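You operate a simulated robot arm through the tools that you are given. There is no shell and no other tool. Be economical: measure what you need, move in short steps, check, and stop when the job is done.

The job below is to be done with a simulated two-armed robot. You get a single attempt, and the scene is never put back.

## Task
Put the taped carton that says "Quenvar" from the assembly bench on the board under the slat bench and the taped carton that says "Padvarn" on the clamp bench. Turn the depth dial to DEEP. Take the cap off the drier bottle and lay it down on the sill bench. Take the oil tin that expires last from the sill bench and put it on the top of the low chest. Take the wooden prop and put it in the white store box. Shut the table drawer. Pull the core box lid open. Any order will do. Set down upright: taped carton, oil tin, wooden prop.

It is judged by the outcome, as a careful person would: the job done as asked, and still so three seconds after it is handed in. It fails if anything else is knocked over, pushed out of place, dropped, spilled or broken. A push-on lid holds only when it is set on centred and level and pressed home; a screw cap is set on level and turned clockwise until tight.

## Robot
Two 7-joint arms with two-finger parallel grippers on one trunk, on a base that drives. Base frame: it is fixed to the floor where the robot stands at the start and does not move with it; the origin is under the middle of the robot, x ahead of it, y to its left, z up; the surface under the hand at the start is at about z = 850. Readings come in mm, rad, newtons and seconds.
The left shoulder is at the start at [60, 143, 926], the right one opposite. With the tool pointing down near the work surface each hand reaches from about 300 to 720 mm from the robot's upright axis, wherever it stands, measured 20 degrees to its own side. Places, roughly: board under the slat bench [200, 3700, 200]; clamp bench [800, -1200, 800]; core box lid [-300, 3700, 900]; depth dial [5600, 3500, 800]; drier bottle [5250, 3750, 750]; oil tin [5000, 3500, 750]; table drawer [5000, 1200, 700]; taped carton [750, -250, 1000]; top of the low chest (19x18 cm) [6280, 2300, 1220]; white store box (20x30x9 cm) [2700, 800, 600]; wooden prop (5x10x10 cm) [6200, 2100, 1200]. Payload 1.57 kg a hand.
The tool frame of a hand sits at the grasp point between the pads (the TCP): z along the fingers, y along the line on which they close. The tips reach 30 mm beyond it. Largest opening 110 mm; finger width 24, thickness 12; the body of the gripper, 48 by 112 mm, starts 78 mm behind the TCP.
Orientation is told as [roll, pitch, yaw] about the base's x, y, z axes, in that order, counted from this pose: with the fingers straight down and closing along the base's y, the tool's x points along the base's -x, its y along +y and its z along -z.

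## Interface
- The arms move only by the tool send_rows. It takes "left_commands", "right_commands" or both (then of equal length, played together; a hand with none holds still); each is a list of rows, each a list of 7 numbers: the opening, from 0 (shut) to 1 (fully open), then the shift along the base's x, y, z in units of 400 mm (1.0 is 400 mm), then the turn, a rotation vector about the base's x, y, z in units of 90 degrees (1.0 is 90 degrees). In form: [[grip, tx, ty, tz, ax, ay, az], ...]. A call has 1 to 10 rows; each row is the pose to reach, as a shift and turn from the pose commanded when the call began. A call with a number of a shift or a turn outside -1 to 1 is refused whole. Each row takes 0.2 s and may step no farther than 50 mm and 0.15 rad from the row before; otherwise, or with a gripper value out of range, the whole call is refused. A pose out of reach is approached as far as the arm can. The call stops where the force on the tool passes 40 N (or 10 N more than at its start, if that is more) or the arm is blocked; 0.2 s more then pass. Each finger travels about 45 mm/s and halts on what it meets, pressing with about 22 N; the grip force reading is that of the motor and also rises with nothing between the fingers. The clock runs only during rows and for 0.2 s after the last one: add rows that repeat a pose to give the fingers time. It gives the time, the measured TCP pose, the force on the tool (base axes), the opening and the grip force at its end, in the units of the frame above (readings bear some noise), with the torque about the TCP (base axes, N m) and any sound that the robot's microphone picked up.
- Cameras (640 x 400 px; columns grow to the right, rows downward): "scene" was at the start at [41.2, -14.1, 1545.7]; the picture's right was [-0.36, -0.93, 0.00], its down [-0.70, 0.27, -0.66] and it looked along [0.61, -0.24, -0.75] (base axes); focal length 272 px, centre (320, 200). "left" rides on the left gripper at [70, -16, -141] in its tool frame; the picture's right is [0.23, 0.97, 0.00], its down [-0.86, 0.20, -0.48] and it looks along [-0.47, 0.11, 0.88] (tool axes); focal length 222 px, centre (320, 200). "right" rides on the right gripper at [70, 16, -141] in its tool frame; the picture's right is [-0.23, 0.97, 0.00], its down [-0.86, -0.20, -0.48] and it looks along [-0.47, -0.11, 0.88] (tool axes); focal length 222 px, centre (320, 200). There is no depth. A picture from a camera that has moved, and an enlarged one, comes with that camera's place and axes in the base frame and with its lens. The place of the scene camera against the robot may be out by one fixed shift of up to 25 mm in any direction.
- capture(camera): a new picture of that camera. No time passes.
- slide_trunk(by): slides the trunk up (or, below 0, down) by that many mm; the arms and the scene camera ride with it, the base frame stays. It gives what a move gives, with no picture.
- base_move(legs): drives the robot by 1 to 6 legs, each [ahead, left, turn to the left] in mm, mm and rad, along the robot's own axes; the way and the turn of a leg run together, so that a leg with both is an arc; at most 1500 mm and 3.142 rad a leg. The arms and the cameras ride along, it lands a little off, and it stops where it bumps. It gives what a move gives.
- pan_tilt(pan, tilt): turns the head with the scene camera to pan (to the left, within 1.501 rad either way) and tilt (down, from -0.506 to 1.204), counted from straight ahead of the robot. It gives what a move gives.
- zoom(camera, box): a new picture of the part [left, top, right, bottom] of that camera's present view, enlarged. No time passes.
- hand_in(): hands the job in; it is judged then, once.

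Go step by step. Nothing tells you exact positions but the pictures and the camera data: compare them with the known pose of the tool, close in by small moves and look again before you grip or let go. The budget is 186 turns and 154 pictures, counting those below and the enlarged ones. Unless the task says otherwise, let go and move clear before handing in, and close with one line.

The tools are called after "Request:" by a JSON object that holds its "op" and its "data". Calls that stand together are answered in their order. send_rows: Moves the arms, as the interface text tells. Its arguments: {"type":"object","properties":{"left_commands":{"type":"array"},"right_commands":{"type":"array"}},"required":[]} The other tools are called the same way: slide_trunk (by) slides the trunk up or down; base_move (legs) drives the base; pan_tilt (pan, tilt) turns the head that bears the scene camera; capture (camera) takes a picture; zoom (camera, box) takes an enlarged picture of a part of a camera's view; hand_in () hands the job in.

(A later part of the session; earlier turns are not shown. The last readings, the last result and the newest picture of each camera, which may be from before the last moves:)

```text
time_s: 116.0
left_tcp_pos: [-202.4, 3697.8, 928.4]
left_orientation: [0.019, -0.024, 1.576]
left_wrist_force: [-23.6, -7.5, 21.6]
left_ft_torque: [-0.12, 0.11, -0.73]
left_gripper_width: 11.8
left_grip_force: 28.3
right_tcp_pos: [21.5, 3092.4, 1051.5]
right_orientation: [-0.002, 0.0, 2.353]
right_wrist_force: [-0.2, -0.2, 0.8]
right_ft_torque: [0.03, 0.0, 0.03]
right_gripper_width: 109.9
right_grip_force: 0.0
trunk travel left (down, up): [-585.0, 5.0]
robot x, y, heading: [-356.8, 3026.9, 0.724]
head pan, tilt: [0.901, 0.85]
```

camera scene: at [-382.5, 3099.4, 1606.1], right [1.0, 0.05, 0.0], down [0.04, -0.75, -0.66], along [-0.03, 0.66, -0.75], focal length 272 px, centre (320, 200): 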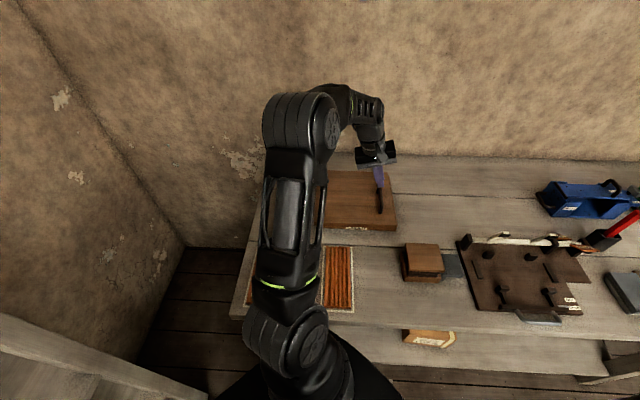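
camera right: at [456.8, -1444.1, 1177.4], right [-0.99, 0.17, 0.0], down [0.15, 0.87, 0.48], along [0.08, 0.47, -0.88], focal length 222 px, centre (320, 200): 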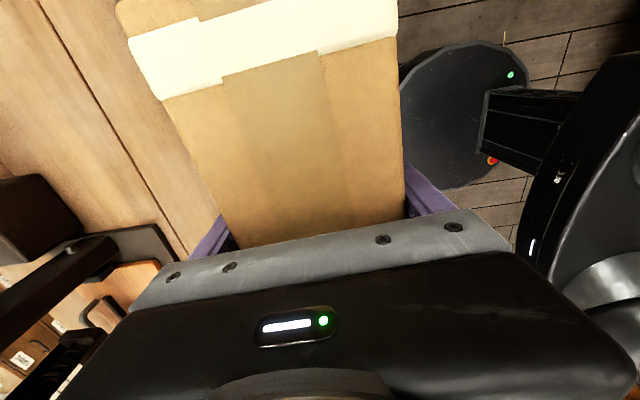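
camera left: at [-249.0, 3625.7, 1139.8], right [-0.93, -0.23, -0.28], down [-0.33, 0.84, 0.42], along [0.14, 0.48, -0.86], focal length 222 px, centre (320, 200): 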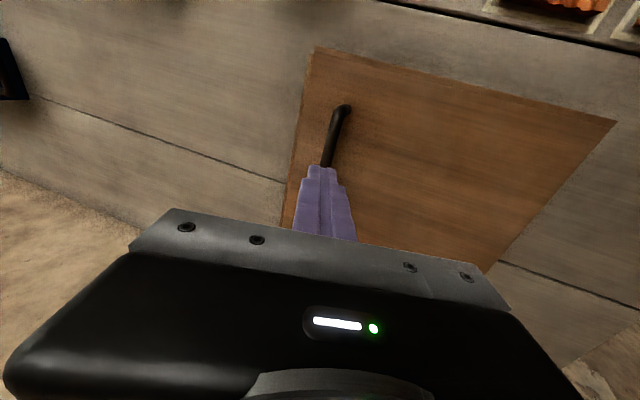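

The lid resists 23 N by friction grip alone, so I'll hook the bar with the hand tilted 45° from the right, giving positive support. First release, rise, and reposition the base slightly right and forward.

Request:
{"op": "send_rows", "data": {"left_commands": [[0.5, -0.01, 0, 0, 0, 0, 0], [0.5, -0.01, 0, 0, 0, 0, 0], [0.5, -0.01, 0, 0.1, 0, 0, 0], [0.5, 0, 0, 0.2, 0, 0, 0], [0.5, 0, 0, 0.3, 0, 0, 0]]}}

Request:
{"op": "base_move", "data": {"legs": [[88, -48, 0]]}}

Request:
{"op": "capture", "data": {"camera": "left"}}

Request:
{"op": "capture", "data": {"camera": "scene"}}

```text
time_s: 117.2
left_tcp_pos: [-195.2, 3699.1, 1047.4]
left_orientation: [0.016, -0.02, 1.572]
left_wrist_force: [0.0, -0.9, 0.2]
left_ft_torque: [0.01, -0.04, -0.04]
left_gripper_width: 55.0
left_grip_force: 0.1
right_tcp_pos: [24.3, 3094.5, 1049.9]
right_orientation: [0.001, -0.001, 2.352]
right_wrist_force: [-0.4, 0.2, 0.0]
right_ft_torque: [-0.01, 0.03, 0.03]
right_gripper_width: 110.0
right_grip_force: 0.1
trunk travel left (down, up): [-585.0, 5.0]
robot x, y, heading: [-351.9, 3025.4, 0.724]
head pan, tilt: [0.901, 0.85]
```

```text
time_s: 118.4
left_tcp_pos: [-94.9, 3725.1, 1046.0]
left_orientation: [0.017, -0.019, 1.571]
left_wrist_force: [-0.2, 0.0, -0.2]
left_ft_torque: [0.03, 0.06, 0.0]
left_gripper_width: 55.0
left_grip_force: 0.0
right_tcp_pos: [124.1, 3118.3, 1050.0]
right_orientation: [0.002, 0.0, 2.351]
right_wrist_force: [0.0, 0.3, -0.3]
right_ft_torque: [0.03, 0.03, 0.0]
right_gripper_width: 110.1
right_grip_force: 0.1
trunk travel left (down, up): [-585.0, 5.0]
robot x, y, heading: [-252.6, 3050.5, 0.722]
head pan, tilt: [0.901, 0.85]
```

```text
98 pictures are left
camera left: at [-76.3, 3650.0, 1184.8], right [-0.97, -0.23, 0.01], down [-0.19, 0.84, 0.5], along [-0.12, 0.48, -0.87], focal length 222 px, centre (320, 200)
```

left: 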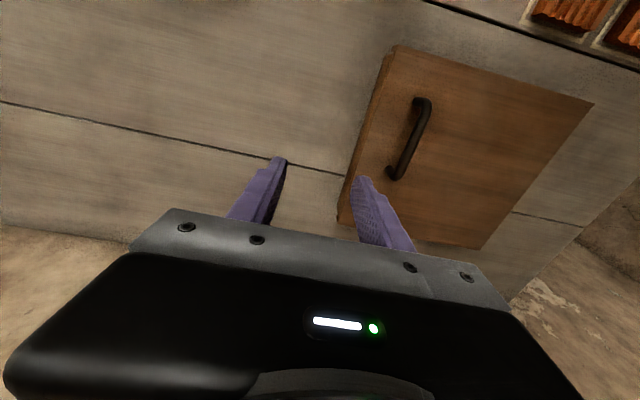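

```text
97 pictures are left
camera scene: at [-280.9, 3122.0, 1605.9], right [1.0, 0.05, 0.0], down [0.04, -0.75, -0.66], along [-0.03, 0.66, -0.75], focal length 272 px, centre (320, 200)
```

scene: 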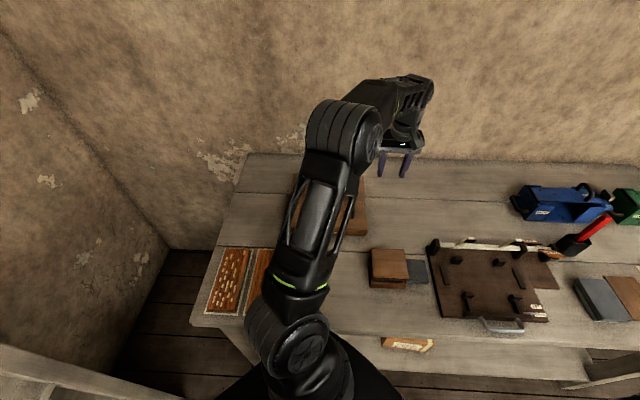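

Good view of the handle (arch ~33 mm tall). I'll tilt the hand 45° and place it up-right of the bar.

Request:
{"op": "send_rows", "data": {"left_commands": [[0.364, -0.02, -0.016, 0.04, 0, 0.09, 0], [0.364, -0.04, -0.032, 0.04, 0, 0.18, 0], [0.364, -0.06, -0.05, 0.02, 0, 0.27, 0], [0.364, -0.08, -0.07, 0, 0, 0.36, 0], [0.364, -0.1, -0.09, -0.04, 0, 0.45, 0], [0.364, -0.117, -0.1, -0.09, 0, 0.5, 0], [0.364, -0.117, -0.1, -0.12, 0, 0.5, 0], [0.364, -0.117, -0.1, -0.12, 0, 0.5, 0]]}}

Request:
{"op": "capture", "data": {"camera": "left"}}

Request:
{"op": "zoom", "data": {"camera": "scene", "box": [330, 110, 430, 200]}}

```text
time_s: 120.2
left_tcp_pos: [-188.0, 3670.0, 1040.8]
left_orientation: [0.633, 0.013, 1.584]
left_wrist_force: [0.6, -0.4, 0.1]
left_ft_torque: [-0.02, -0.04, 0.03]
left_gripper_width: 40.0
left_grip_force: 0.1
left hand out of reach, approached as far as the arm can: row 2, 3, 4, 5, 6, 7, 8
right_tcp_pos: [123.1, 3118.6, 1050.0]
right_orientation: [0.001, 0.001, 2.35]
right_wrist_force: [-0.1, 1.0, 0.3]
right_ft_torque: [-0.07, 0.0, 0.0]
right_gripper_width: 110.0
right_grip_force: 0.1
trunk travel left (down, up): [-585.0, 5.0]
robot x, y, heading: [-255.9, 3047.0, 0.72]
head pan, tilt: [0.901, 0.85]
```

```text
96 pictures are left
camera left: at [-90.0, 3600.9, 1144.2], right [-0.78, -0.23, 0.58], down [0.11, 0.86, 0.49], along [-0.61, 0.45, -0.65], focal length 222 px, centre (320, 200)
```

left: 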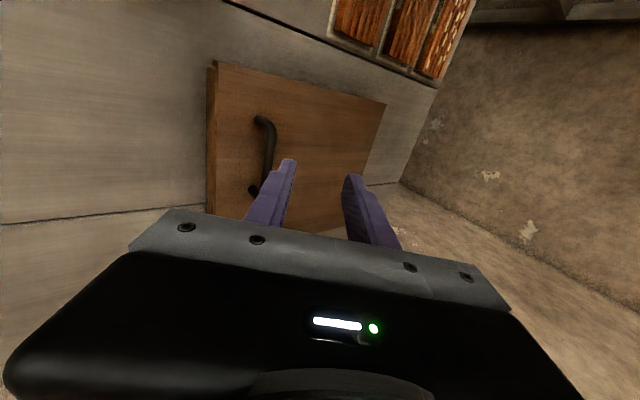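

```text
4.44 times, centred on (380, 155) of scene
camera zoom: at [-283.4, 3122.7, 1605.8], right [1.0, 0.05, 0.0], down [0.04, -0.75, -0.66], along [-0.03, 0.66, -0.75], focal length 1210 px, centre (53, 400)
```

zoom: 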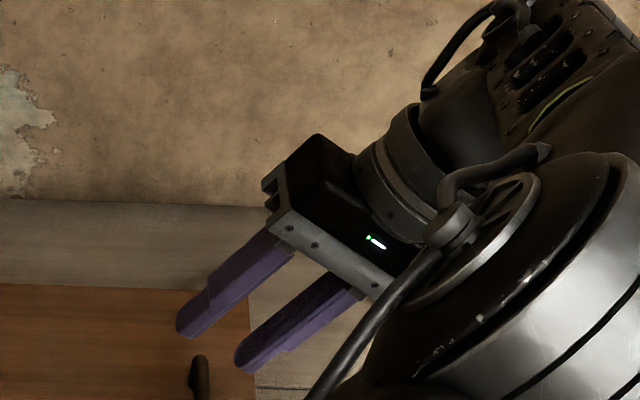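

Partly out of reach; shift the base another 130 mm to the right (base +x).

Request:
{"op": "base_move", "data": {"legs": [[96, -87, 0]]}}

Request:
{"op": "send_rows", "data": {"left_commands": [[0.364, -0.05, 0.0, -0.02, 0, 0.05, 0], [0.364, -0.1, 0.01, -0.06, 0, 0.09, 0], [0.364, -0.15, 0.03, -0.1, 0, 0.1, 0], [0.364, -0.17, 0.0375, -0.11, 0, 0.1, 0]]}}

Request:
{"op": "capture", "data": {"camera": "left"}}

```text
time_s: 121.5
left_tcp_pos: [-52.9, 3669.1, 1039.0]
left_orientation: [0.634, 0.014, 1.583]
left_wrist_force: [0.5, 0.5, -0.5]
left_ft_torque: [-0.01, 0.0, -0.02]
left_gripper_width: 39.9
left_grip_force: 0.0
right_tcp_pos: [257.5, 3117.5, 1049.6]
right_orientation: [0.0, 0.0, 2.352]
right_wrist_force: [0.6, 0.4, 0.3]
right_ft_torque: [0.0, 0.06, 0.01]
right_gripper_width: 110.1
right_grip_force: 0.0
trunk travel left (down, up): [-585.0, 5.0]
robot x, y, heading: [-122.0, 3052.2, 0.72]
head pan, tilt: [0.901, 0.85]
```

```text
time_s: 122.5
left_tcp_pos: [-121.6, 3683.1, 995.1]
left_orientation: [0.788, 0.012, 1.586]
left_wrist_force: [0.1, 0.2, -0.2]
left_ft_torque: [0.02, 0.02, 0.03]
left_gripper_width: 39.9
left_grip_force: 0.1
right_tcp_pos: [254.9, 3116.1, 1050.6]
right_orientation: [0.001, -0.001, 2.349]
right_wrist_force: [-0.9, 0.0, 0.0]
right_ft_torque: [0.0, -0.03, -0.01]
right_gripper_width: 110.0
right_grip_force: 0.0
trunk travel left (down, up): [-585.0, 5.0]
robot x, y, heading: [-116.9, 3048.4, 0.721]
head pan, tilt: [0.901, 0.85]
```

```text
94 pictures are left
camera left: at [-9.4, 3615.5, 1083.6], right [-0.68, -0.23, 0.69], down [0.19, 0.86, 0.47], along [-0.71, 0.45, -0.55], focal length 222 px, centre (320, 200)
```

left: 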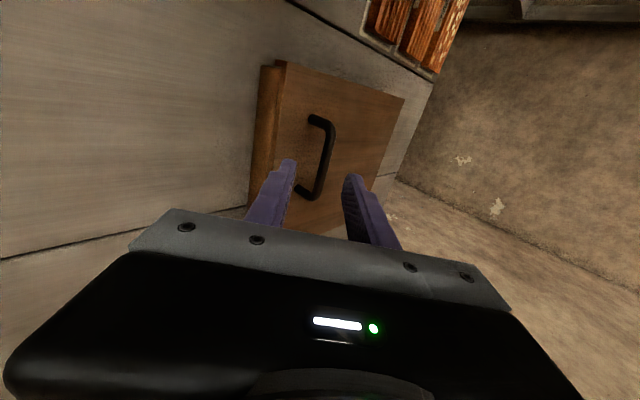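

Bar ≈ (-203, 923). Align along the tilted axis and slide in around the bar.

Request:
{"op": "send_rows", "data": {"left_commands": [[0.364, -0.033, 0.0175, 0.033, 0, 0, 0], [0.364, -0.08, 0.0175, -0.014, 0, 0, 0], [0.364, -0.113, 0.0175, -0.047, 0, 0, 0], [0.364, -0.14, 0.0175, -0.074, 0, 0, 0], [0.364, -0.14, 0.0175, -0.074, 0, 0, 0]]}}

Request:
{"op": "capture", "data": {"camera": "left"}}

Request:
{"op": "zoom", "data": {"camera": "scene", "box": [230, 130, 390, 230]}}

```text
time_s: 123.7
left_tcp_pos: [-178.5, 3690.1, 966.7]
left_orientation: [0.787, 0.012, 1.584]
left_wrist_force: [-0.5, 0.9, 1.0]
left_ft_torque: [0.04, 0.03, -0.02]
left_gripper_width: 40.1
left_grip_force: 0.1
right_tcp_pos: [255.8, 3117.4, 1050.4]
right_orientation: [-0.001, 0.0, 2.35]
right_wrist_force: [0.8, 0.0, 0.3]
right_ft_torque: [0.02, 0.0, 0.0]
right_gripper_width: 109.9
right_grip_force: 0.1
trunk travel left (down, up): [-585.0, 5.0]
robot x, y, heading: [-125.0, 3047.3, 0.719]
head pan, tilt: [0.901, 0.85]
```

```text
93 pictures are left
camera left: at [-65.5, 3620.9, 1054.9], right [-0.68, -0.23, 0.69], down [0.19, 0.86, 0.47], along [-0.71, 0.45, -0.55], focal length 222 px, centre (320, 200)
```

left: 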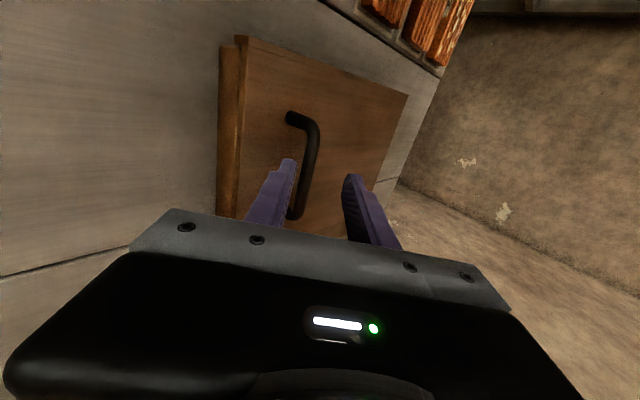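

```text
4.00 times, centred on (310, 180) of scene
camera zoom: at [-150.2, 3121.2, 1605.9], right [1.0, 0.05, 0.0], down [0.04, -0.75, -0.66], along [-0.03, 0.66, -0.75], focal length 1089 px, centre (360, 280)
```

zoom: 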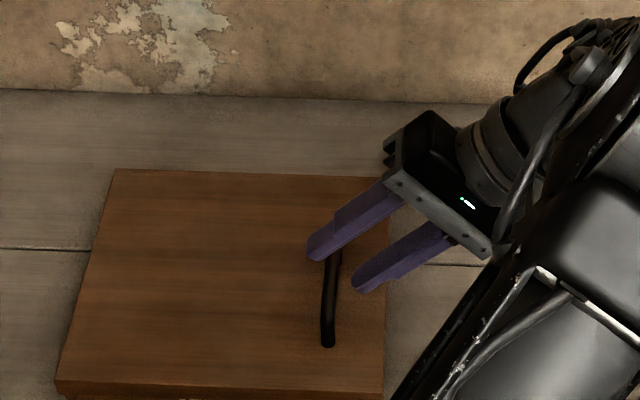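

Bar is between the fingers. Slide in the last ~30 mm and close.

Request:
{"op": "send_rows", "data": {"left_commands": [[0.364, -0.025, 0, -0.028, 0, 0, 0], [0.364, -0.051, 0, -0.055, 0, 0, 0], [0, -0.051, 0, -0.055, 0, 0, 0], [0, -0.051, 0, -0.055, 0, 0, 0], [0, -0.051, 0, -0.055, 0, 0, 0], [0, -0.051, 0, -0.055, 0, 0, 0]]}}

Request:
{"op": "capture", "data": {"camera": "left"}}

```text
time_s: 125.1
left_tcp_pos: [-198.9, 3691.7, 943.8]
left_orientation: [0.787, 0.014, 1.585]
left_wrist_force: [-0.1, -2.6, -17.1]
left_ft_torque: [-0.18, -0.27, -0.57]
left_gripper_width: 11.5
left_grip_force: 29.3
right_tcp_pos: [255.4, 3117.4, 1050.5]
right_orientation: [-0.001, 0.002, 2.352]
right_wrist_force: [-0.1, -0.6, 0.1]
right_ft_torque: [0.0, -0.02, -0.02]
right_gripper_width: 109.5
right_grip_force: 0.0
trunk travel left (down, up): [-585.0, 5.0]
robot x, y, heading: [-119.3, 3047.2, 0.725]
head pan, tilt: [0.901, 0.85]
```

```text
91 pictures are left
camera left: at [-85.8, 3622.5, 1031.8], right [-0.68, -0.23, 0.69], down [0.19, 0.86, 0.47], along [-0.71, 0.45, -0.55], focal length 222 px, centre (320, 200)
```

left: 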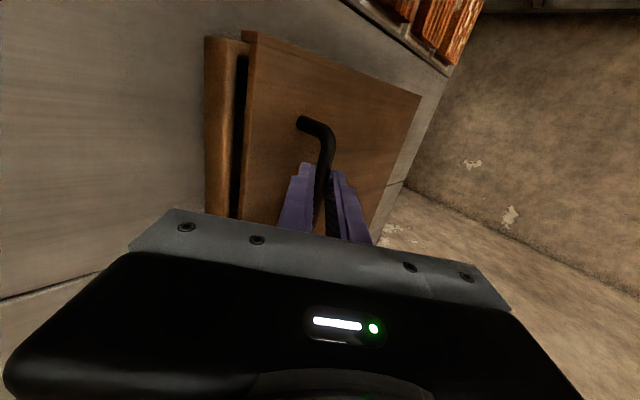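

The clamp lifted the lid slightly – it's hinged on the left and stiff. Now swing it up with the tool rotating along.

Request:
{"op": "send_rows", "data": {"left_commands": [[0, -0.0245, 0, 0.082, 0, -0.083, 0], [0, -0.06, 0, 0.161, 0, -0.166, 0], [0, -0.1045, 0, 0.234, 0, -0.248, 0], [0, -0.1585, 0, 0.301, 0, -0.331, 0], [0, -0.221, 0, 0.36, 0, -0.414, 0], [0, -0.29, 0, 0.411, 0, -0.497, 0]]}}

Request:
{"op": "capture", "data": {"camera": "left"}}

Request:
{"op": "capture", "data": {"camera": "scene"}}

```text
time_s: 125.4
left_tcp_pos: [-198.1, 3691.4, 946.3]
left_orientation: [0.739, 0.017, 1.582]
left_wrist_force: [-0.5, 6.6, -17.9]
left_ft_torque: [0.4, -0.32, -0.73]
left_gripper_width: 11.6
left_grip_force: 29.0
right_tcp_pos: [255.2, 3118.0, 1050.6]
right_orientation: [0.0, 0.003, 2.352]
right_wrist_force: [0.0, 0.3, 0.9]
right_ft_torque: [-0.01, -0.03, 0.01]
right_gripper_width: 110.1
right_grip_force: 0.0
trunk travel left (down, up): [-585.0, 5.0]
robot x, y, heading: [-123.3, 3046.3, 0.721]
head pan, tilt: [0.901, 0.85]
stopped in row 1 (left hand): the force on the tool passed its limit at 74 N (the readings are from after the stop); the commanded pose is now the measured one
```

```text
90 pictures are left
camera left: at [-89.7, 3622.1, 1040.4], right [-0.72, -0.22, 0.66], down [0.17, 0.86, 0.48], along [-0.68, 0.45, -0.58], focal length 222 px, centre (320, 200)
```

left: 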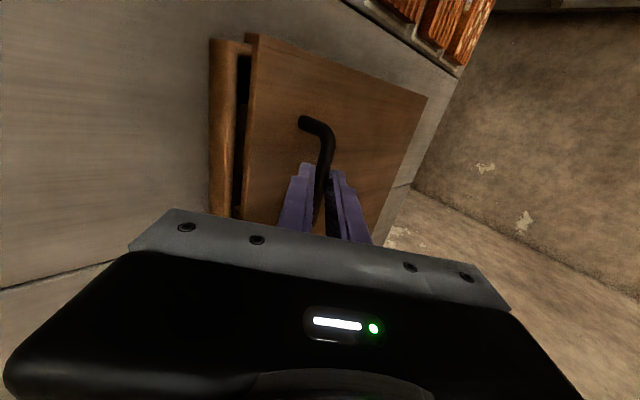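

```text
89 pictures are left
camera scene: at [-151.6, 3123.6, 1605.8], right [1.0, 0.05, 0.0], down [0.04, -0.75, -0.66], along [-0.03, 0.66, -0.75], focal length 272 px, centre (320, 200)
```

scene: 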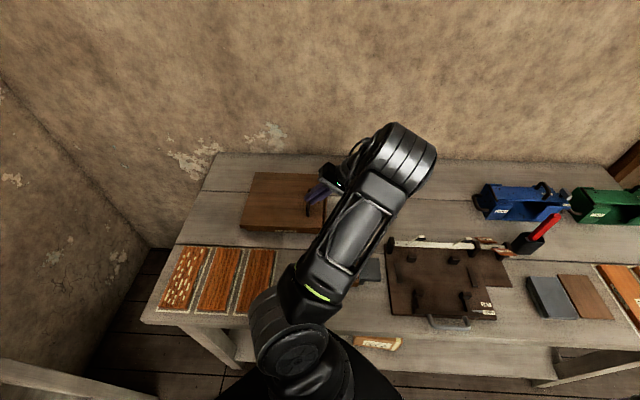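

The motion was too fast for the stiff hinge. Repeat much slower.

Request:
{"op": "send_rows", "data": {"left_commands": [[0, -0.005, 0, 0.0194, 0, -0.0191, 0], [0, -0.0103, 0, 0.0385, 0, -0.0382, 0], [0, -0.0163, 0, 0.0575, 0, -0.0573, 0], [0, -0.023, 0, 0.0765, 0, -0.0764, 0], [0, -0.03, 0, 0.095, 0, -0.0955, 0], [0, -0.0378, 0, 0.1135, 0, -0.1146, 0], [0, -0.046, 0, 0.132, 0, -0.1337, 0], [0, -0.055, 0, 0.1495, 0, -0.1528, 0], [0, -0.064, 0, 0.167, 0, -0.172, 0], [0, -0.074, 0, 0.1845, 0, -0.191, 0]]}}

Request:
{"op": "capture", "data": {"camera": "left"}}

```text
time_s: 127.6
left_tcp_pos: [-227.7, 3689.2, 1022.7]
left_orientation: [0.443, 0.018, 1.581]
left_wrist_force: [0.0, -0.6, 0.1]
left_ft_torque: [-0.01, 0.0, 0.02]
left_gripper_width: 0.2
left_grip_force: 21.6
right_tcp_pos: [255.6, 3116.3, 1049.5]
right_orientation: [0.0, 0.002, 2.352]
right_wrist_force: [-0.1, -0.2, 0.6]
right_ft_torque: [-0.02, -0.01, -0.01]
right_gripper_width: 109.9
right_grip_force: 0.1
trunk travel left (down, up): [-585.0, 5.0]
robot x, y, heading: [-124.2, 3048.5, 0.718]
head pan, tilt: [0.901, 0.85]
```

```text
88 pictures are left
camera left: at [-151.5, 3620.7, 1144.4], right [-0.88, -0.23, 0.42], down [0.02, 0.86, 0.5], along [-0.48, 0.45, -0.75], focal length 222 px, centre (320, 200)
```

left: 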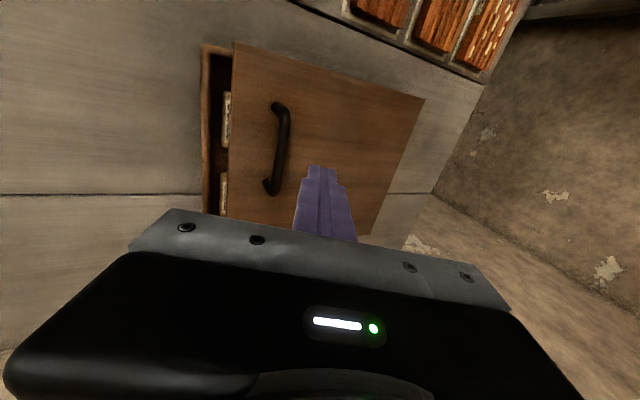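

The lid is now about 0.3 rad open and stays by itself (stiff hinge). I'll put the closed fingers under its right edge from the right at 45° and push it up.

Request:
{"op": "send_rows", "data": {"left_commands": [[0, 0.05, 0, 0.1, 0, 0.05, 0], [0, 0.16, 0, 0.12, 0, 0.1, 0], [0, 0.27, 0, 0.1, 0, 0.16, 0], [0, 0.38, 0, 0.06, 0, 0.22, 0], [0, 0.42, 0, 0.0175, 0, 0.22, 0], [0, 0.35, 0, -0.0525, 0, 0.22, 0], [0, 0.28, 0, -0.1225, 0, 0.22, 0]]}}

Request:
{"op": "capture", "data": {"camera": "left"}}

Request:
{"op": "zoom", "data": {"camera": "scene", "box": [220, 130, 380, 230]}}

```text
time_s: 129.2
left_tcp_pos: [-114.6, 3689.8, 976.0]
left_orientation: [0.791, 0.013, 1.586]
left_wrist_force: [-1.1, 0.6, 0.2]
left_ft_torque: [0.04, 0.0, 0.01]
left_gripper_width: 0.1
left_grip_force: 21.5
left hand out of reach, approached as far as the arm can: row 4, 5
right_tcp_pos: [255.9, 3117.0, 1050.7]
right_orientation: [-0.003, 0.0, 2.351]
right_wrist_force: [-0.7, -0.1, 0.4]
right_ft_torque: [0.01, -0.03, -0.01]
right_gripper_width: 110.2
right_grip_force: 0.2
trunk travel left (down, up): [-585.0, 5.0]
robot x, y, heading: [-122.5, 3049.0, 0.72]
head pan, tilt: [0.901, 0.85]
```

```text
87 pictures are left
camera left: at [-2.2, 3621.2, 1063.3], right [-0.68, -0.23, 0.69], down [0.19, 0.86, 0.47], along [-0.71, 0.45, -0.55], focal length 222 px, centre (320, 200)
```

left: 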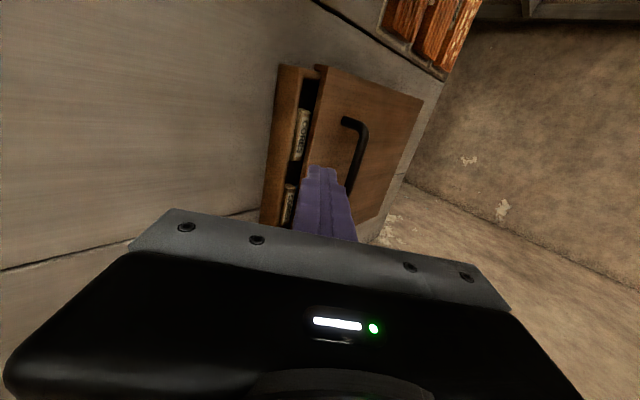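

```text
4.00 times, centred on (300, 180) of scene
camera zoom: at [-151.6, 3120.9, 1605.9], right [1.0, 0.05, 0.0], down [0.04, -0.75, -0.66], along [-0.03, 0.66, -0.75], focal length 1089 px, centre (400, 280)
```

zoom: 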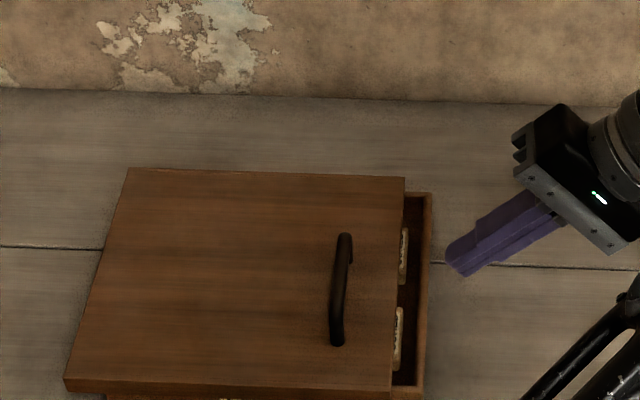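

Actually the picture shows the lid has slid left about 25–30 mm rather than tilted – it's a sliding lid that opens toward -x. I'll go vertical with closed fingers on the right of the handle and push it left.

Request:
{"op": "send_rows", "data": {"left_commands": [[0, 0, 0, 0.05, 0, -0.09, 0], [0, -0.04, 0, 0.08, 0, -0.18, 0], [0, -0.08, 0, 0.08, 0, -0.27, 0], [0, -0.12, 0, 0.06, 0, -0.36, 0], [0, -0.16, 0, 0.05, 0, -0.45, 0], [0, -0.2, 0, 0.03, 0, -0.503, 0], [0, -0.2, 0, -0.04, 0, -0.503, 0], [0, -0.2, 0, -0.11, 0, -0.503, 0], [0, -0.2, 0, -0.11, 0, -0.503, 0]]}}

Request:
{"op": "capture", "data": {"camera": "left"}}

Request:
{"op": "zoom", "data": {"camera": "scene", "box": [220, 130, 380, 230]}}

```text
time_s: 131.2
left_tcp_pos: [-195.8, 3688.4, 930.2]
left_orientation: [0.0, 0.019, 1.572]
left_wrist_force: [0.5, -0.7, 0.3]
left_ft_torque: [0.01, 0.0, 0.03]
left_gripper_width: 0.0
left_grip_force: 20.9
right_tcp_pos: [255.5, 3116.5, 1049.9]
right_orientation: [0.002, -0.001, 2.351]
right_wrist_force: [-0.1, -0.8, 0.0]
right_ft_torque: [0.01, 0.03, -0.02]
right_gripper_width: 109.8
right_grip_force: 0.0
trunk travel left (down, up): [-585.0, 5.0]
robot x, y, heading: [-125.2, 3048.1, 0.722]
head pan, tilt: [0.901, 0.85]
```

```text
85 pictures are left
camera left: at [-179.9, 3620.2, 1071.7], right [-0.97, -0.23, 0.0], down [-0.2, 0.86, 0.46], along [-0.11, 0.45, -0.89], focal length 222 px, centre (320, 200)
```

left: 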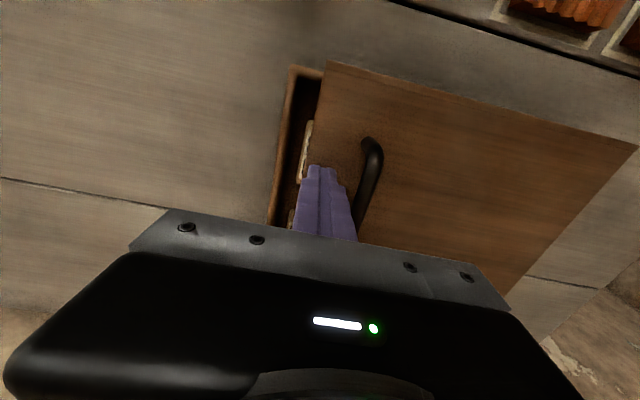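

```text
4.00 times, centred on (300, 180) of scene
camera zoom: at [-150.3, 3120.9, 1605.9], right [1.0, 0.05, 0.0], down [0.04, -0.75, -0.66], along [-0.03, 0.66, -0.75], focal length 1089 px, centre (400, 280)
```

zoom: 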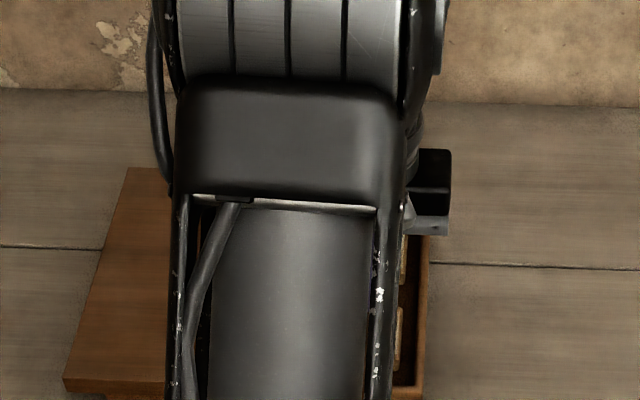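

Fingers are right of the bar. Push left slowly.

Request:
{"op": "send_rows", "data": {"left_commands": [[0, -0.025, 0, 0, 0, 0, 0], [0, -0.05, 0, 0, 0, 0, 0], [0, -0.075, 0, 0, 0, 0, 0], [0, -0.1, 0, 0, 0, 0, 0], [0, -0.125, 0, 0, 0, 0, 0], [0, -0.15, 0, 0, 0, 0, 0], [0, -0.175, 0, 0, 0, 0, 0], [0, -0.2, 0, 0, 0, 0, 0], [0, -0.225, 0, 0, 0, 0, 0], [0, -0.25, 0, 0, 0, 0, 0]]}}

Request:
{"op": "capture", "data": {"camera": "left"}}

```text
time_s: 133.4
left_tcp_pos: [-295.7, 3687.9, 929.3]
left_orientation: [0.001, 0.021, 1.572]
left_wrist_force: [1.7, -0.3, -1.2]
left_ft_torque: [-0.04, 0.0, -0.02]
left_gripper_width: 0.0
left_grip_force: 21.6
right_tcp_pos: [255.6, 3117.2, 1050.4]
right_orientation: [0.0, 0.0, 2.351]
right_wrist_force: [-0.5, -0.1, 1.0]
right_ft_torque: [-0.03, -0.01, -0.01]
right_gripper_width: 110.2
right_grip_force: 0.1
trunk travel left (down, up): [-585.0, 5.0]
robot x, y, heading: [-124.3, 3048.7, 0.721]
head pan, tilt: [0.901, 0.85]
```

```text
83 pictures are left
camera left: at [-280.1, 3620.4, 1071.7], right [-0.97, -0.23, 0.0], down [-0.2, 0.86, 0.46], along [-0.11, 0.45, -0.89], focal length 222 px, centre (320, 200)
```

left: 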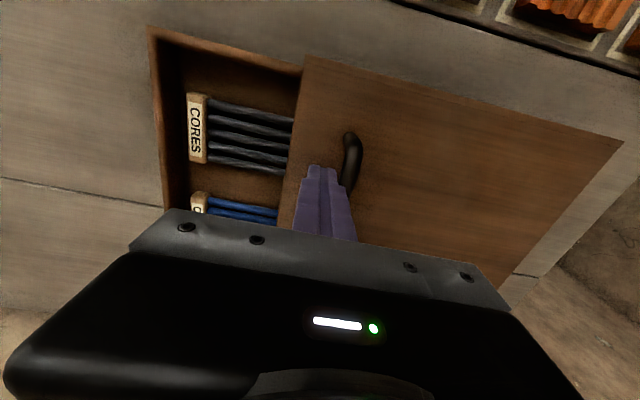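

It slides easily. Continue to its stop.

Request:
{"op": "send_rows", "data": {"left_commands": [[0, -0.025, 0, 0, 0, 0, 0], [0, -0.05, 0, 0, 0, 0, 0], [0, -0.075, 0, 0, 0, 0, 0], [0, -0.1, 0, 0, 0, 0, 0], [0, -0.125, 0, 0, 0, 0, 0], [0, -0.15, 0, 0, 0, 0, 0], [0, -0.175, 0, 0, 0, 0, 0], [0, -0.2, 0, 0, 0, 0, 0], [0, -0.225, 0, 0, 0, 0, 0], [0, -0.25, 0, 0, 0, 0, 0]]}}

Request:
{"op": "send_rows", "data": {"left_commands": [[0, -0.02, 0, 0, 0, 0, 0], [0, -0.04, 0, 0, 0, 0, 0], [0, -0.06, 0, 0, 0, 0, 0], [0, -0.08, 0, 0, 0, 0, 0], [0, -0.1, 0, 0, 0, 0, 0], [0, -0.12, 0, 0, 0, 0, 0], [0, -0.14, 0, 0, 0, 0, 0], [0, -0.16, 0, 0, 0, 0, 0]]}}

Request:
{"op": "capture", "data": {"camera": "left"}}

```text
time_s: 135.6
left_tcp_pos: [-396.8, 3690.3, 929.6]
left_orientation: [-0.002, 0.022, 1.571]
left_wrist_force: [0.5, -0.8, -0.4]
left_ft_torque: [0.03, -0.04, 0.0]
left_gripper_width: 0.0
left_grip_force: 21.2
right_tcp_pos: [255.4, 3117.2, 1050.2]
right_orientation: [0.0, 0.0, 2.353]
right_wrist_force: [-0.1, 0.2, -0.7]
right_ft_torque: [0.01, -0.01, -0.01]
right_gripper_width: 110.1
right_grip_force: 0.2
trunk travel left (down, up): [-585.0, 5.0]
robot x, y, heading: [-119.5, 3050.0, 0.725]
head pan, tilt: [0.901, 0.85]
```

```text
time_s: 137.2
left_tcp_pos: [-436.2, 3690.2, 928.4]
left_orientation: [-0.024, 0.027, 1.558]
left_wrist_force: [13.1, -2.9, 7.5]
left_ft_torque: [-0.08, 0.04, 0.16]
left_gripper_width: 0.2
left_grip_force: 21.0
right_tcp_pos: [257.6, 3114.2, 1051.2]
right_orientation: [-0.001, -0.001, 2.348]
right_wrist_force: [-0.7, -0.4, 1.1]
right_ft_torque: [0.06, -0.03, 0.0]
right_gripper_width: 110.0
right_grip_force: 0.1
trunk travel left (down, up): [-585.0, 5.0]
robot x, y, heading: [-125.1, 3048.1, 0.716]
head pan, tilt: [0.901, 0.85]
stopped in row 8 (left hand): the force on the tool passed its limit at 45 N (the readings are from after the stop); the commanded pose is now the measured one
```

```text
82 pictures are left
camera left: at [-423.8, 3621.4, 1072.4], right [-0.98, -0.22, -0.02], down [-0.2, 0.87, 0.45], along [-0.08, 0.44, -0.89], focal length 222 px, centre (320, 200)
```

left: 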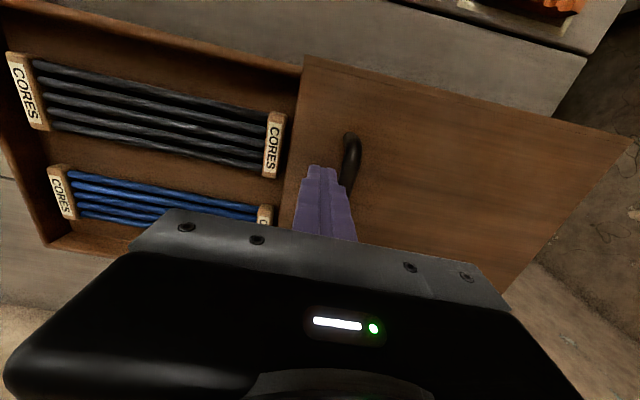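

The core box lid is open to its stop. Lift the hand, back away and turn toward +x, then look at the way to the far side.

Request:
{"op": "send_rows", "data": {"left_commands": [[0, 0.01, 0, 0, 0, 0, 0], [0, 0.01, 0, 0.1, 0, 0, 0], [0, 0.01, 0, 0.2, 0, 0, 0], [0, 0.03, -0.03, 0.3, 0, 0, 0], [0, 0.06, -0.12, 0.35, 0, 0, 0], [0, 0.12, -0.2, 0.35, 0, 0, 0], [0, 0.2, -0.28, 0.35, 0, 0, 0], [0, 0.3, -0.35, 0.35, 0, 0, 0]]}}

Request:
{"op": "base_move", "data": {"legs": [[-290, -330, 0], [0, 0, -0.72]]}}

Request:
{"op": "pan_tilt", "data": {"pan": 0.0, "tilt": 0.3}}

Request:
{"op": "capture", "data": {"camera": "scene"}}

```text
time_s: 139.0
left_tcp_pos: [-317.5, 3550.1, 1068.6]
left_orientation: [-0.018, 0.024, 1.561]
left_wrist_force: [0.0, -0.5, 0.0]
left_ft_torque: [-0.01, 0.04, 0.0]
left_gripper_width: 0.0
left_grip_force: 21.2
right_tcp_pos: [258.6, 3115.9, 1049.6]
right_orientation: [0.0, 0.001, 2.347]
right_wrist_force: [-0.2, -1.5, 0.8]
right_ft_torque: [-0.01, -0.02, 0.02]
right_gripper_width: 109.9
right_grip_force: 0.1
trunk travel left (down, up): [-585.0, 5.0]
robot x, y, heading: [-125.7, 3051.6, 0.716]
head pan, tilt: [0.901, 0.85]
```

```text
time_s: 143.6
left_tcp_pos: [63.3, 3116.1, 1067.5]
left_orientation: [-0.02, 0.026, 0.843]
left_wrist_force: [0.3, -0.1, -0.3]
left_ft_torque: [-0.03, 0.0, -0.02]
left_gripper_width: 0.1
left_grip_force: 21.4
right_tcp_pos: [207.6, 2409.1, 1050.4]
right_orientation: [0.001, 0.0, 1.627]
right_wrist_force: [0.2, 0.4, -0.7]
right_ft_torque: [0.01, 0.03, 0.03]
right_gripper_width: 109.9
right_grip_force: 0.1
trunk travel left (down, up): [-585.0, 5.0]
robot x, y, heading: [-121.0, 2610.4, -0.005]
head pan, tilt: [0.901, 0.85]
```

```text
time_s: 144.8
left_tcp_pos: [62.7, 3116.1, 1068.7]
left_orientation: [-0.019, 0.026, 0.839]
left_wrist_force: [0.2, 0.2, 0.1]
left_ft_torque: [0.03, -0.04, -0.02]
left_gripper_width: 0.1
left_grip_force: 21.2
right_tcp_pos: [209.1, 2408.0, 1051.1]
right_orientation: [0.0, -0.001, 1.626]
right_wrist_force: [0.6, -0.5, 0.1]
right_ft_torque: [0.0, 0.0, -0.02]
right_gripper_width: 110.1
right_grip_force: 0.0
trunk travel left (down, up): [-585.0, 5.0]
robot x, y, heading: [-122.5, 2609.0, -0.005]
head pan, tilt: [0.0, 0.3]
```

```text
81 pictures are left
camera scene: at [-58.6, 2622.1, 1654.2], right [0.0, -1.0, 0.0], down [-0.3, 0.0, -0.96], along [0.96, 0.0, -0.3], focal length 272 px, centre (320, 200)
```

scene: 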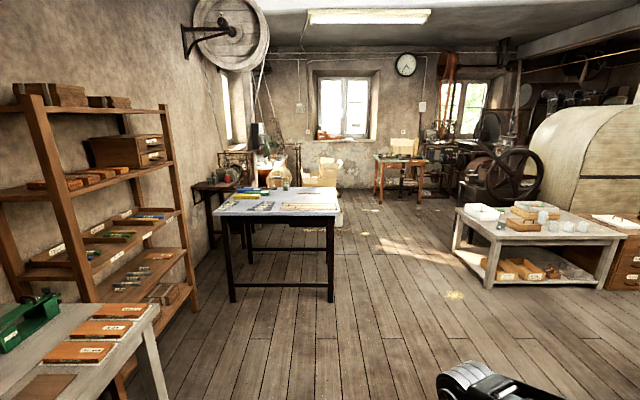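

Clear view: black table at x≈2000–2800, y≥2530; far benches beyond. Tuck in the left hand, then drive along the aisle.

Request:
{"op": "send_rows", "data": {"left_commands": [[0.3, 0.05, -0.085, 0, 0, 0, -0.055], [0.3, 0.1, -0.17, 0, 0, 0, -0.11], [0.3, 0.15, -0.255, 0, 0, 0, -0.165], [0.3, 0.2, -0.34, 0, 0, 0, -0.22], [0.3, 0.25, -0.425, 0, 0, 0, -0.275], [0.3, 0.3, -0.51, 0, 0, 0, -0.33], [0.3, 0.35, -0.595, 0, 0, 0, -0.385], [0.3, 0.4, -0.68, 0, 0, 0, -0.44], [0.3, 0.45, -0.765, 0, 0, 0, -0.495], [0.3, 0.5, -0.85, 0, 0, 0, -0.535]]}}

Request:
{"op": "base_move", "data": {"legs": [[1150, -100, 0], [700, -480, 0], [1500, 0, 0], [400, 0, 0]]}}

Request:
{"op": "pan_tilt", "data": {"pan": 0.5, "tilt": 0.3}}

Request:
{"op": "capture", "data": {"camera": "scene"}}

```text
time_s: 147.0
left_tcp_pos: [262.8, 2774.0, 1070.3]
left_orientation: [-0.018, 0.027, -0.001]
left_wrist_force: [0.1, 0.1, -0.1]
left_ft_torque: [-0.01, 0.04, 0.03]
left_gripper_width: 32.9
left_grip_force: 0.0
right_tcp_pos: [209.4, 2408.8, 1049.1]
right_orientation: [0.0, 0.0, 1.626]
right_wrist_force: [-0.7, -0.6, -0.3]
right_ft_torque: [0.0, 0.03, -0.01]
right_gripper_width: 110.1
right_grip_force: 0.0
trunk travel left (down, up): [-585.0, 5.0]
robot x, y, heading: [-124.5, 2604.5, -0.004]
head pan, tilt: [0.0, 0.3]
```

```text
time_s: 165.8
left_tcp_pos: [3946.5, 2276.6, 1070.3]
left_orientation: [-0.02, 0.028, 0.039]
left_wrist_force: [0.5, 0.5, -0.1]
left_ft_torque: [0.04, 0.03, 0.01]
left_gripper_width: 33.1
left_grip_force: 0.0
right_tcp_pos: [3907.4, 1908.3, 1050.2]
right_orientation: [0.0, -0.002, 1.668]
right_wrist_force: [0.4, 0.5, -0.6]
right_ft_torque: [-0.01, 0.0, -0.01]
right_gripper_width: 109.6
right_grip_force: 0.0
trunk travel left (down, up): [-585.0, 5.0]
robot x, y, heading: [3573.4, 2091.7, 0.042]
head pan, tilt: [0.0, 0.3]
stopped in leg 4: the robot was blocked; the commanded pose is now the measured one
```

```text
time_s: 166.7
left_tcp_pos: [3944.2, 2277.4, 1070.4]
left_orientation: [-0.018, 0.025, 0.04]
left_wrist_force: [-0.5, 0.3, -0.2]
left_ft_torque: [0.01, -0.02, -0.01]
left_gripper_width: 33.2
left_grip_force: 0.0
right_tcp_pos: [3904.3, 1909.0, 1050.7]
right_orientation: [0.0, -0.001, 1.668]
right_wrist_force: [0.4, 0.4, -0.3]
right_ft_torque: [-0.04, -0.04, 0.02]
right_gripper_width: 109.9
right_grip_force: 0.1
trunk travel left (down, up): [-585.0, 5.0]
robot x, y, heading: [3567.9, 2094.4, 0.04]
head pan, tilt: [0.499, 0.3]
```

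```text
80 pictures are left
camera scene: at [3617.7, 2154.5, 1654.3], right [0.51, -0.86, 0.0], down [-0.25, -0.15, -0.96], along [0.82, 0.49, -0.3], focal length 272 px, centre (320, 200)
```

scene: 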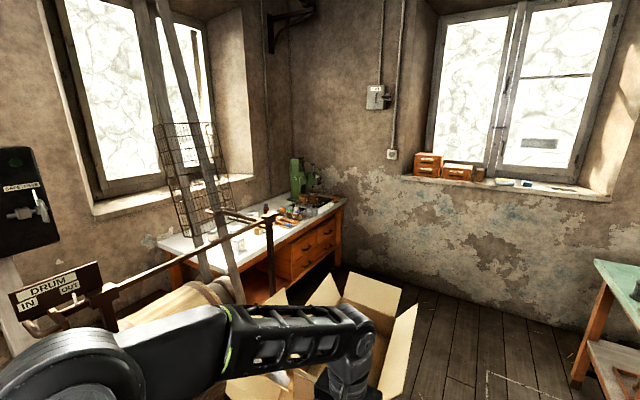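

I bumped against the cardboard boxes. Back off a little and look lower ahead.

Request:
{"op": "base_move", "data": {"legs": [[-150, 0, -0.04]]}}

Request:
{"op": "pan_tilt", "data": {"pan": 0.1, "tilt": 0.45}}

Request:
{"op": "capture", "data": {"camera": "scene"}}

```text
time_s: 168.1
left_tcp_pos: [3796.2, 2258.8, 1071.2]
left_orientation: [-0.02, 0.024, 0.002]
left_wrist_force: [-0.8, 0.8, -0.1]
left_ft_torque: [0.02, -0.04, -0.04]
left_gripper_width: 33.1
left_grip_force: 0.0
right_tcp_pos: [3743.1, 1891.7, 1050.9]
right_orientation: [-0.002, 0.0, 1.629]
right_wrist_force: [-0.1, -0.2, 0.2]
right_ft_torque: [0.0, -0.05, -0.02]
right_gripper_width: 109.9
right_grip_force: 0.0
trunk travel left (down, up): [-585.0, 5.0]
robot x, y, heading: [3416.3, 2090.1, -0.002]
head pan, tilt: [0.499, 0.3]
```

```text
time_s: 169.0
left_tcp_pos: [3796.7, 2259.0, 1069.7]
left_orientation: [-0.02, 0.024, 0.001]
left_wrist_force: [0.6, 0.0, -1.4]
left_ft_torque: [0.04, 0.02, 0.0]
left_gripper_width: 33.0
left_grip_force: 0.0
right_tcp_pos: [3745.1, 1892.1, 1048.6]
right_orientation: [0.0, 0.0, 1.629]
right_wrist_force: [0.0, 0.1, 0.0]
right_ft_torque: [0.0, -0.01, -0.01]
right_gripper_width: 110.0
right_grip_force: 0.0
trunk travel left (down, up): [-585.0, 5.0]
robot x, y, heading: [3413.7, 2091.3, -0.006]
head pan, tilt: [0.099, 0.45]
```

```text
79 pictures are left
camera scene: at [3475.6, 2114.2, 1640.4], right [0.1, -1.0, 0.0], down [-0.43, -0.04, -0.9], along [0.9, 0.09, -0.43], focal length 272 px, centre (320, 200)
```

scene: 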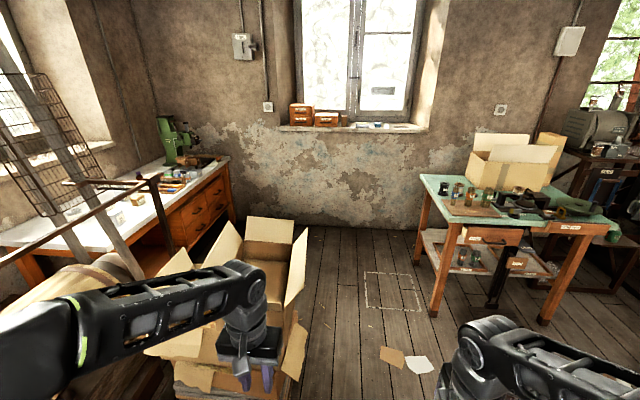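

The boxes occupy y>≈2250 at x 3900–4500; the table with the drawer begins at x≈5000, y<1450. I'll pass between at y≈1790.

Request:
{"op": "base_move", "data": {"legs": [[0, -310, 0], [1250, 0, 0]]}}

Request:
{"op": "pan_tilt", "data": {"pan": 0.7, "tilt": 0.45}}

Request:
{"op": "capture", "data": {"camera": "scene"}}

```text
time_s: 177.0
left_tcp_pos: [5052.7, 1951.3, 1069.8]
left_orientation: [-0.021, 0.025, 0.008]
left_wrist_force: [-0.6, 0.0, -0.3]
left_ft_torque: [-0.02, 0.02, 0.0]
left_gripper_width: 32.9
left_grip_force: 0.0
right_tcp_pos: [5001.8, 1583.9, 1049.3]
right_orientation: [0.0, 0.001, 1.634]
right_wrist_force: [0.0, 0.0, -0.8]
right_ft_torque: [0.0, 0.01, -0.01]
right_gripper_width: 110.0
right_grip_force: 0.1
trunk travel left (down, up): [-585.0, 5.0]
robot x, y, heading: [4669.8, 1783.2, 0.005]
head pan, tilt: [0.099, 0.45]
```

```text
time_s: 178.0
left_tcp_pos: [5052.9, 1952.0, 1070.5]
left_orientation: [-0.019, 0.025, 0.005]
left_wrist_force: [-0.1, -0.5, 0.0]
left_ft_torque: [-0.02, -0.02, 0.01]
left_gripper_width: 33.0
left_grip_force: 0.1
right_tcp_pos: [5000.2, 1583.7, 1050.8]
right_orientation: [0.0, 0.0, 1.633]
right_wrist_force: [-0.4, 0.1, 0.2]
right_ft_torque: [0.05, -0.01, -0.08]
right_gripper_width: 109.7
right_grip_force: 0.1
trunk travel left (down, up): [-585.0, 5.0]
robot x, y, heading: [4669.4, 1781.4, 0.004]
head pan, tilt: [0.7, 0.45]
```

```text
78 pictures are left
camera scene: at [4709.6, 1854.6, 1640.3], right [0.65, -0.76, 0.0], down [-0.33, -0.28, -0.9], along [0.69, 0.58, -0.44], focal length 272 px, centre (320, 200)
```

scene: 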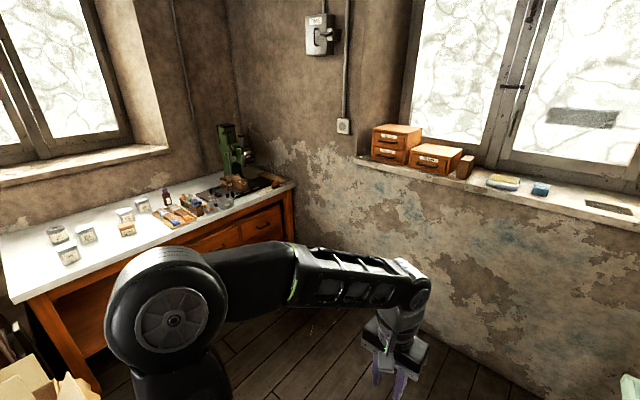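

I see the sill bench with tins, bottle and green drill press, and on the window sill the chests with the wooden prop. Turn to face the sill bench and approach.

Request:
{"op": "base_move", "data": {"legs": [[0, 0, 1.566], [900, -560, 0]]}}

Request:
{"op": "pan_tilt", "data": {"pan": 0.0, "tilt": 0.65}}

Request:
{"op": "capture", "data": {"camera": "scene"}}

```text
time_s: 187.3
left_tcp_pos: [5087.4, 3059.7, 1070.2]
left_orientation: [-0.02, 0.026, 1.553]
left_wrist_force: [0.3, -0.5, -0.5]
left_ft_torque: [-0.03, 0.01, 0.03]
left_gripper_width: 33.1
left_grip_force: 0.0
right_tcp_pos: [5453.8, 2998.4, 1050.4]
right_orientation: [0.0, 0.002, -3.103]
right_wrist_force: [-0.6, -0.2, 0.3]
right_ft_torque: [0.0, 0.02, 0.01]
right_gripper_width: 109.9
right_grip_force: 0.0
trunk travel left (down, up): [-585.0, 5.0]
robot x, y, heading: [5246.7, 2673.8, 1.55]
head pan, tilt: [0.7, 0.45]
```

```text
time_s: 188.3
left_tcp_pos: [5087.2, 3058.9, 1069.6]
left_orientation: [-0.02, 0.026, 1.553]
left_wrist_force: [0.0, 0.9, 0.2]
left_ft_torque: [0.01, -0.02, -0.02]
left_gripper_width: 32.9
left_grip_force: 0.1
right_tcp_pos: [5453.1, 2998.5, 1050.6]
right_orientation: [-0.001, 0.0, -3.103]
right_wrist_force: [-0.5, 0.1, -0.7]
right_ft_torque: [-0.03, 0.01, -0.05]
right_gripper_width: 109.8
right_grip_force: 0.0
trunk travel left (down, up): [-585.0, 5.0]
robot x, y, heading: [5245.7, 2675.7, 1.548]
head pan, tilt: [0.0, 0.649]
```

```text
77 pictures are left
camera scene: at [5247.3, 2745.2, 1622.5], right [1.0, -0.02, 0.0], down [-0.01, -0.6, -0.8], along [0.02, 0.8, -0.6], focal length 272 px, centre (320, 200)
```

scene: 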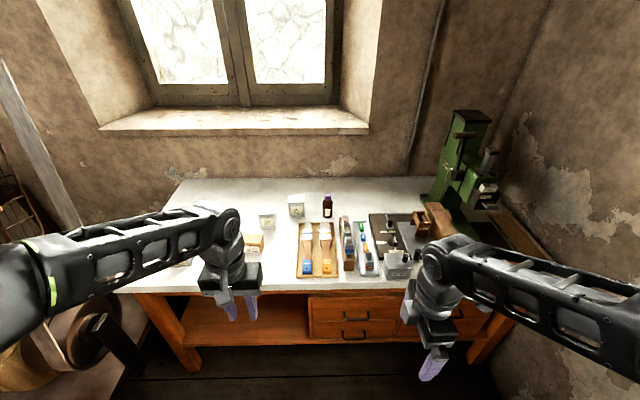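

Zoom on the tins, bottle and the drill press dial.

Request:
{"op": "zoom", "data": {"camera": "scene", "box": [170, 180, 340, 290]}}

Request:
{"op": "zoom", "data": {"camera": "scene", "box": [400, 100, 540, 240]}}

```text
3.64 times, centred on (255, 235) of scene
camera zoom: at [5247.3, 2745.2, 1622.5], right [1.0, -0.02, 0.0], down [-0.01, -0.6, -0.8], along [0.02, 0.8, -0.6], focal length 990 px, centre (556, 73)
```

zoom: 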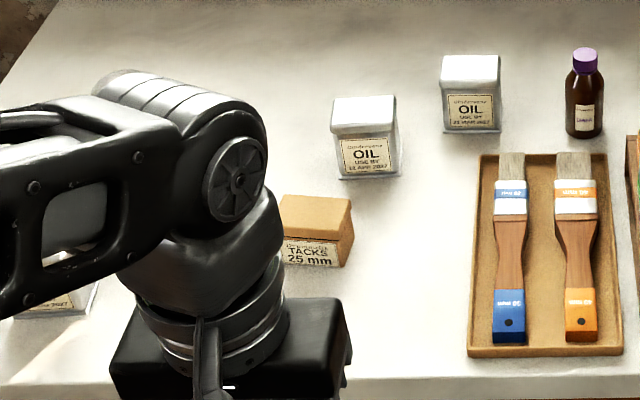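

```text
2.86 times, centred on (470, 170) of scene
camera zoom: at [5247.3, 2745.2, 1622.5], right [1.0, -0.02, 0.0], down [-0.01, -0.6, -0.8], along [0.02, 0.8, -0.6], focal length 778 px, centre (-109, 286)
```

zoom: 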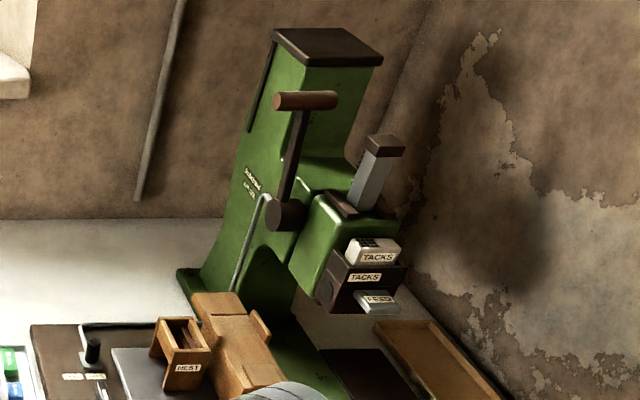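

Two oil tins are visible (USE BY dates), more are behind the arm. Shift left/forward and read all dates.

Request:
{"op": "base_move", "data": {"legs": [[120, 330, 0.02]]}}

Request:
{"op": "pan_tilt", "data": {"pan": 0.0, "tilt": 0.75}}

Request:
{"op": "capture", "data": {"camera": "scene"}}

Request:
{"op": "zoom", "data": {"camera": "scene", "box": [220, 130, 420, 255]}}

```text
time_s: 190.6
left_tcp_pos: [4751.5, 3181.3, 1071.1]
left_orientation: [-0.019, 0.026, 1.568]
left_wrist_force: [0.2, 0.3, -0.9]
left_ft_torque: [0.01, -0.04, -0.01]
left_gripper_width: 32.9
left_grip_force: 0.2
right_tcp_pos: [5118.2, 3127.6, 1049.9]
right_orientation: [-0.001, 0.003, -3.089]
right_wrist_force: [0.3, 0.3, -0.3]
right_ft_torque: [-0.01, -0.04, -0.01]
right_gripper_width: 109.9
right_grip_force: 0.1
trunk travel left (down, up): [-585.0, 5.0]
robot x, y, heading: [4921.2, 2796.9, 1.566]
head pan, tilt: [0.0, 0.649]
```

```text
time_s: 191.3
left_tcp_pos: [4754.2, 3181.4, 1071.3]
left_orientation: [-0.019, 0.025, 1.568]
left_wrist_force: [0.3, 0.2, 0.7]
left_ft_torque: [-0.01, -0.01, 0.01]
left_gripper_width: 33.0
left_grip_force: 0.0
right_tcp_pos: [5120.0, 3126.8, 1049.4]
right_orientation: [-0.002, 0.0, -3.087]
right_wrist_force: [0.7, -0.6, 0.6]
right_ft_torque: [0.0, 0.01, -0.01]
right_gripper_width: 110.1
right_grip_force: 0.2
trunk travel left (down, up): [-585.0, 5.0]
robot x, y, heading: [4919.6, 2797.6, 1.565]
head pan, tilt: [0.0, 0.75]
```

```text
74 pictures are left
camera scene: at [4918.6, 2865.7, 1613.9], right [1.0, 0.0, 0.0], down [0.0, -0.68, -0.73], along [0.0, 0.73, -0.68], focal length 272 px, centre (320, 200)
```

scene: 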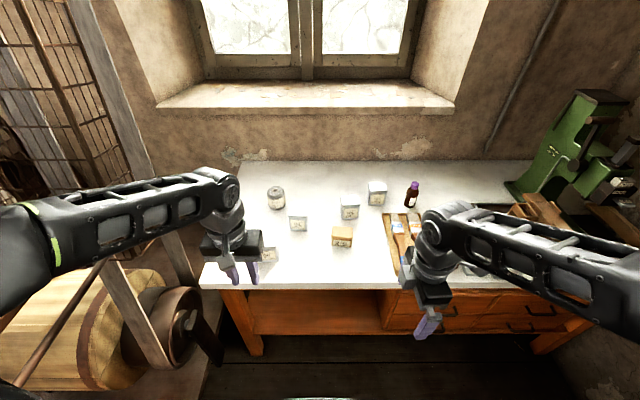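

```text
3.20 times, centred on (320, 192) of scene
camera zoom: at [4918.6, 2865.7, 1613.9], right [1.0, 0.0, 0.0], down [0.0, -0.68, -0.73], along [0.0, 0.73, -0.68], focal length 871 px, centre (320, 224)
```

zoom: 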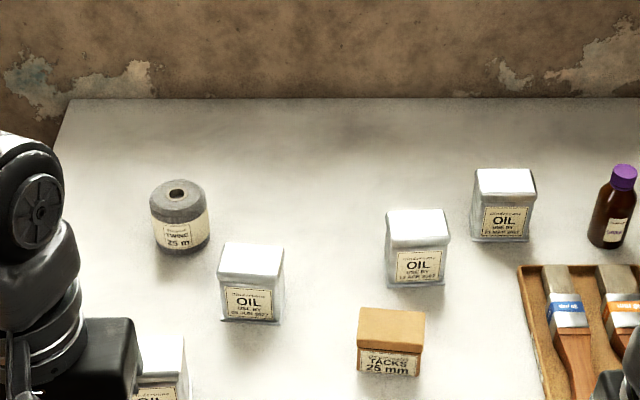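

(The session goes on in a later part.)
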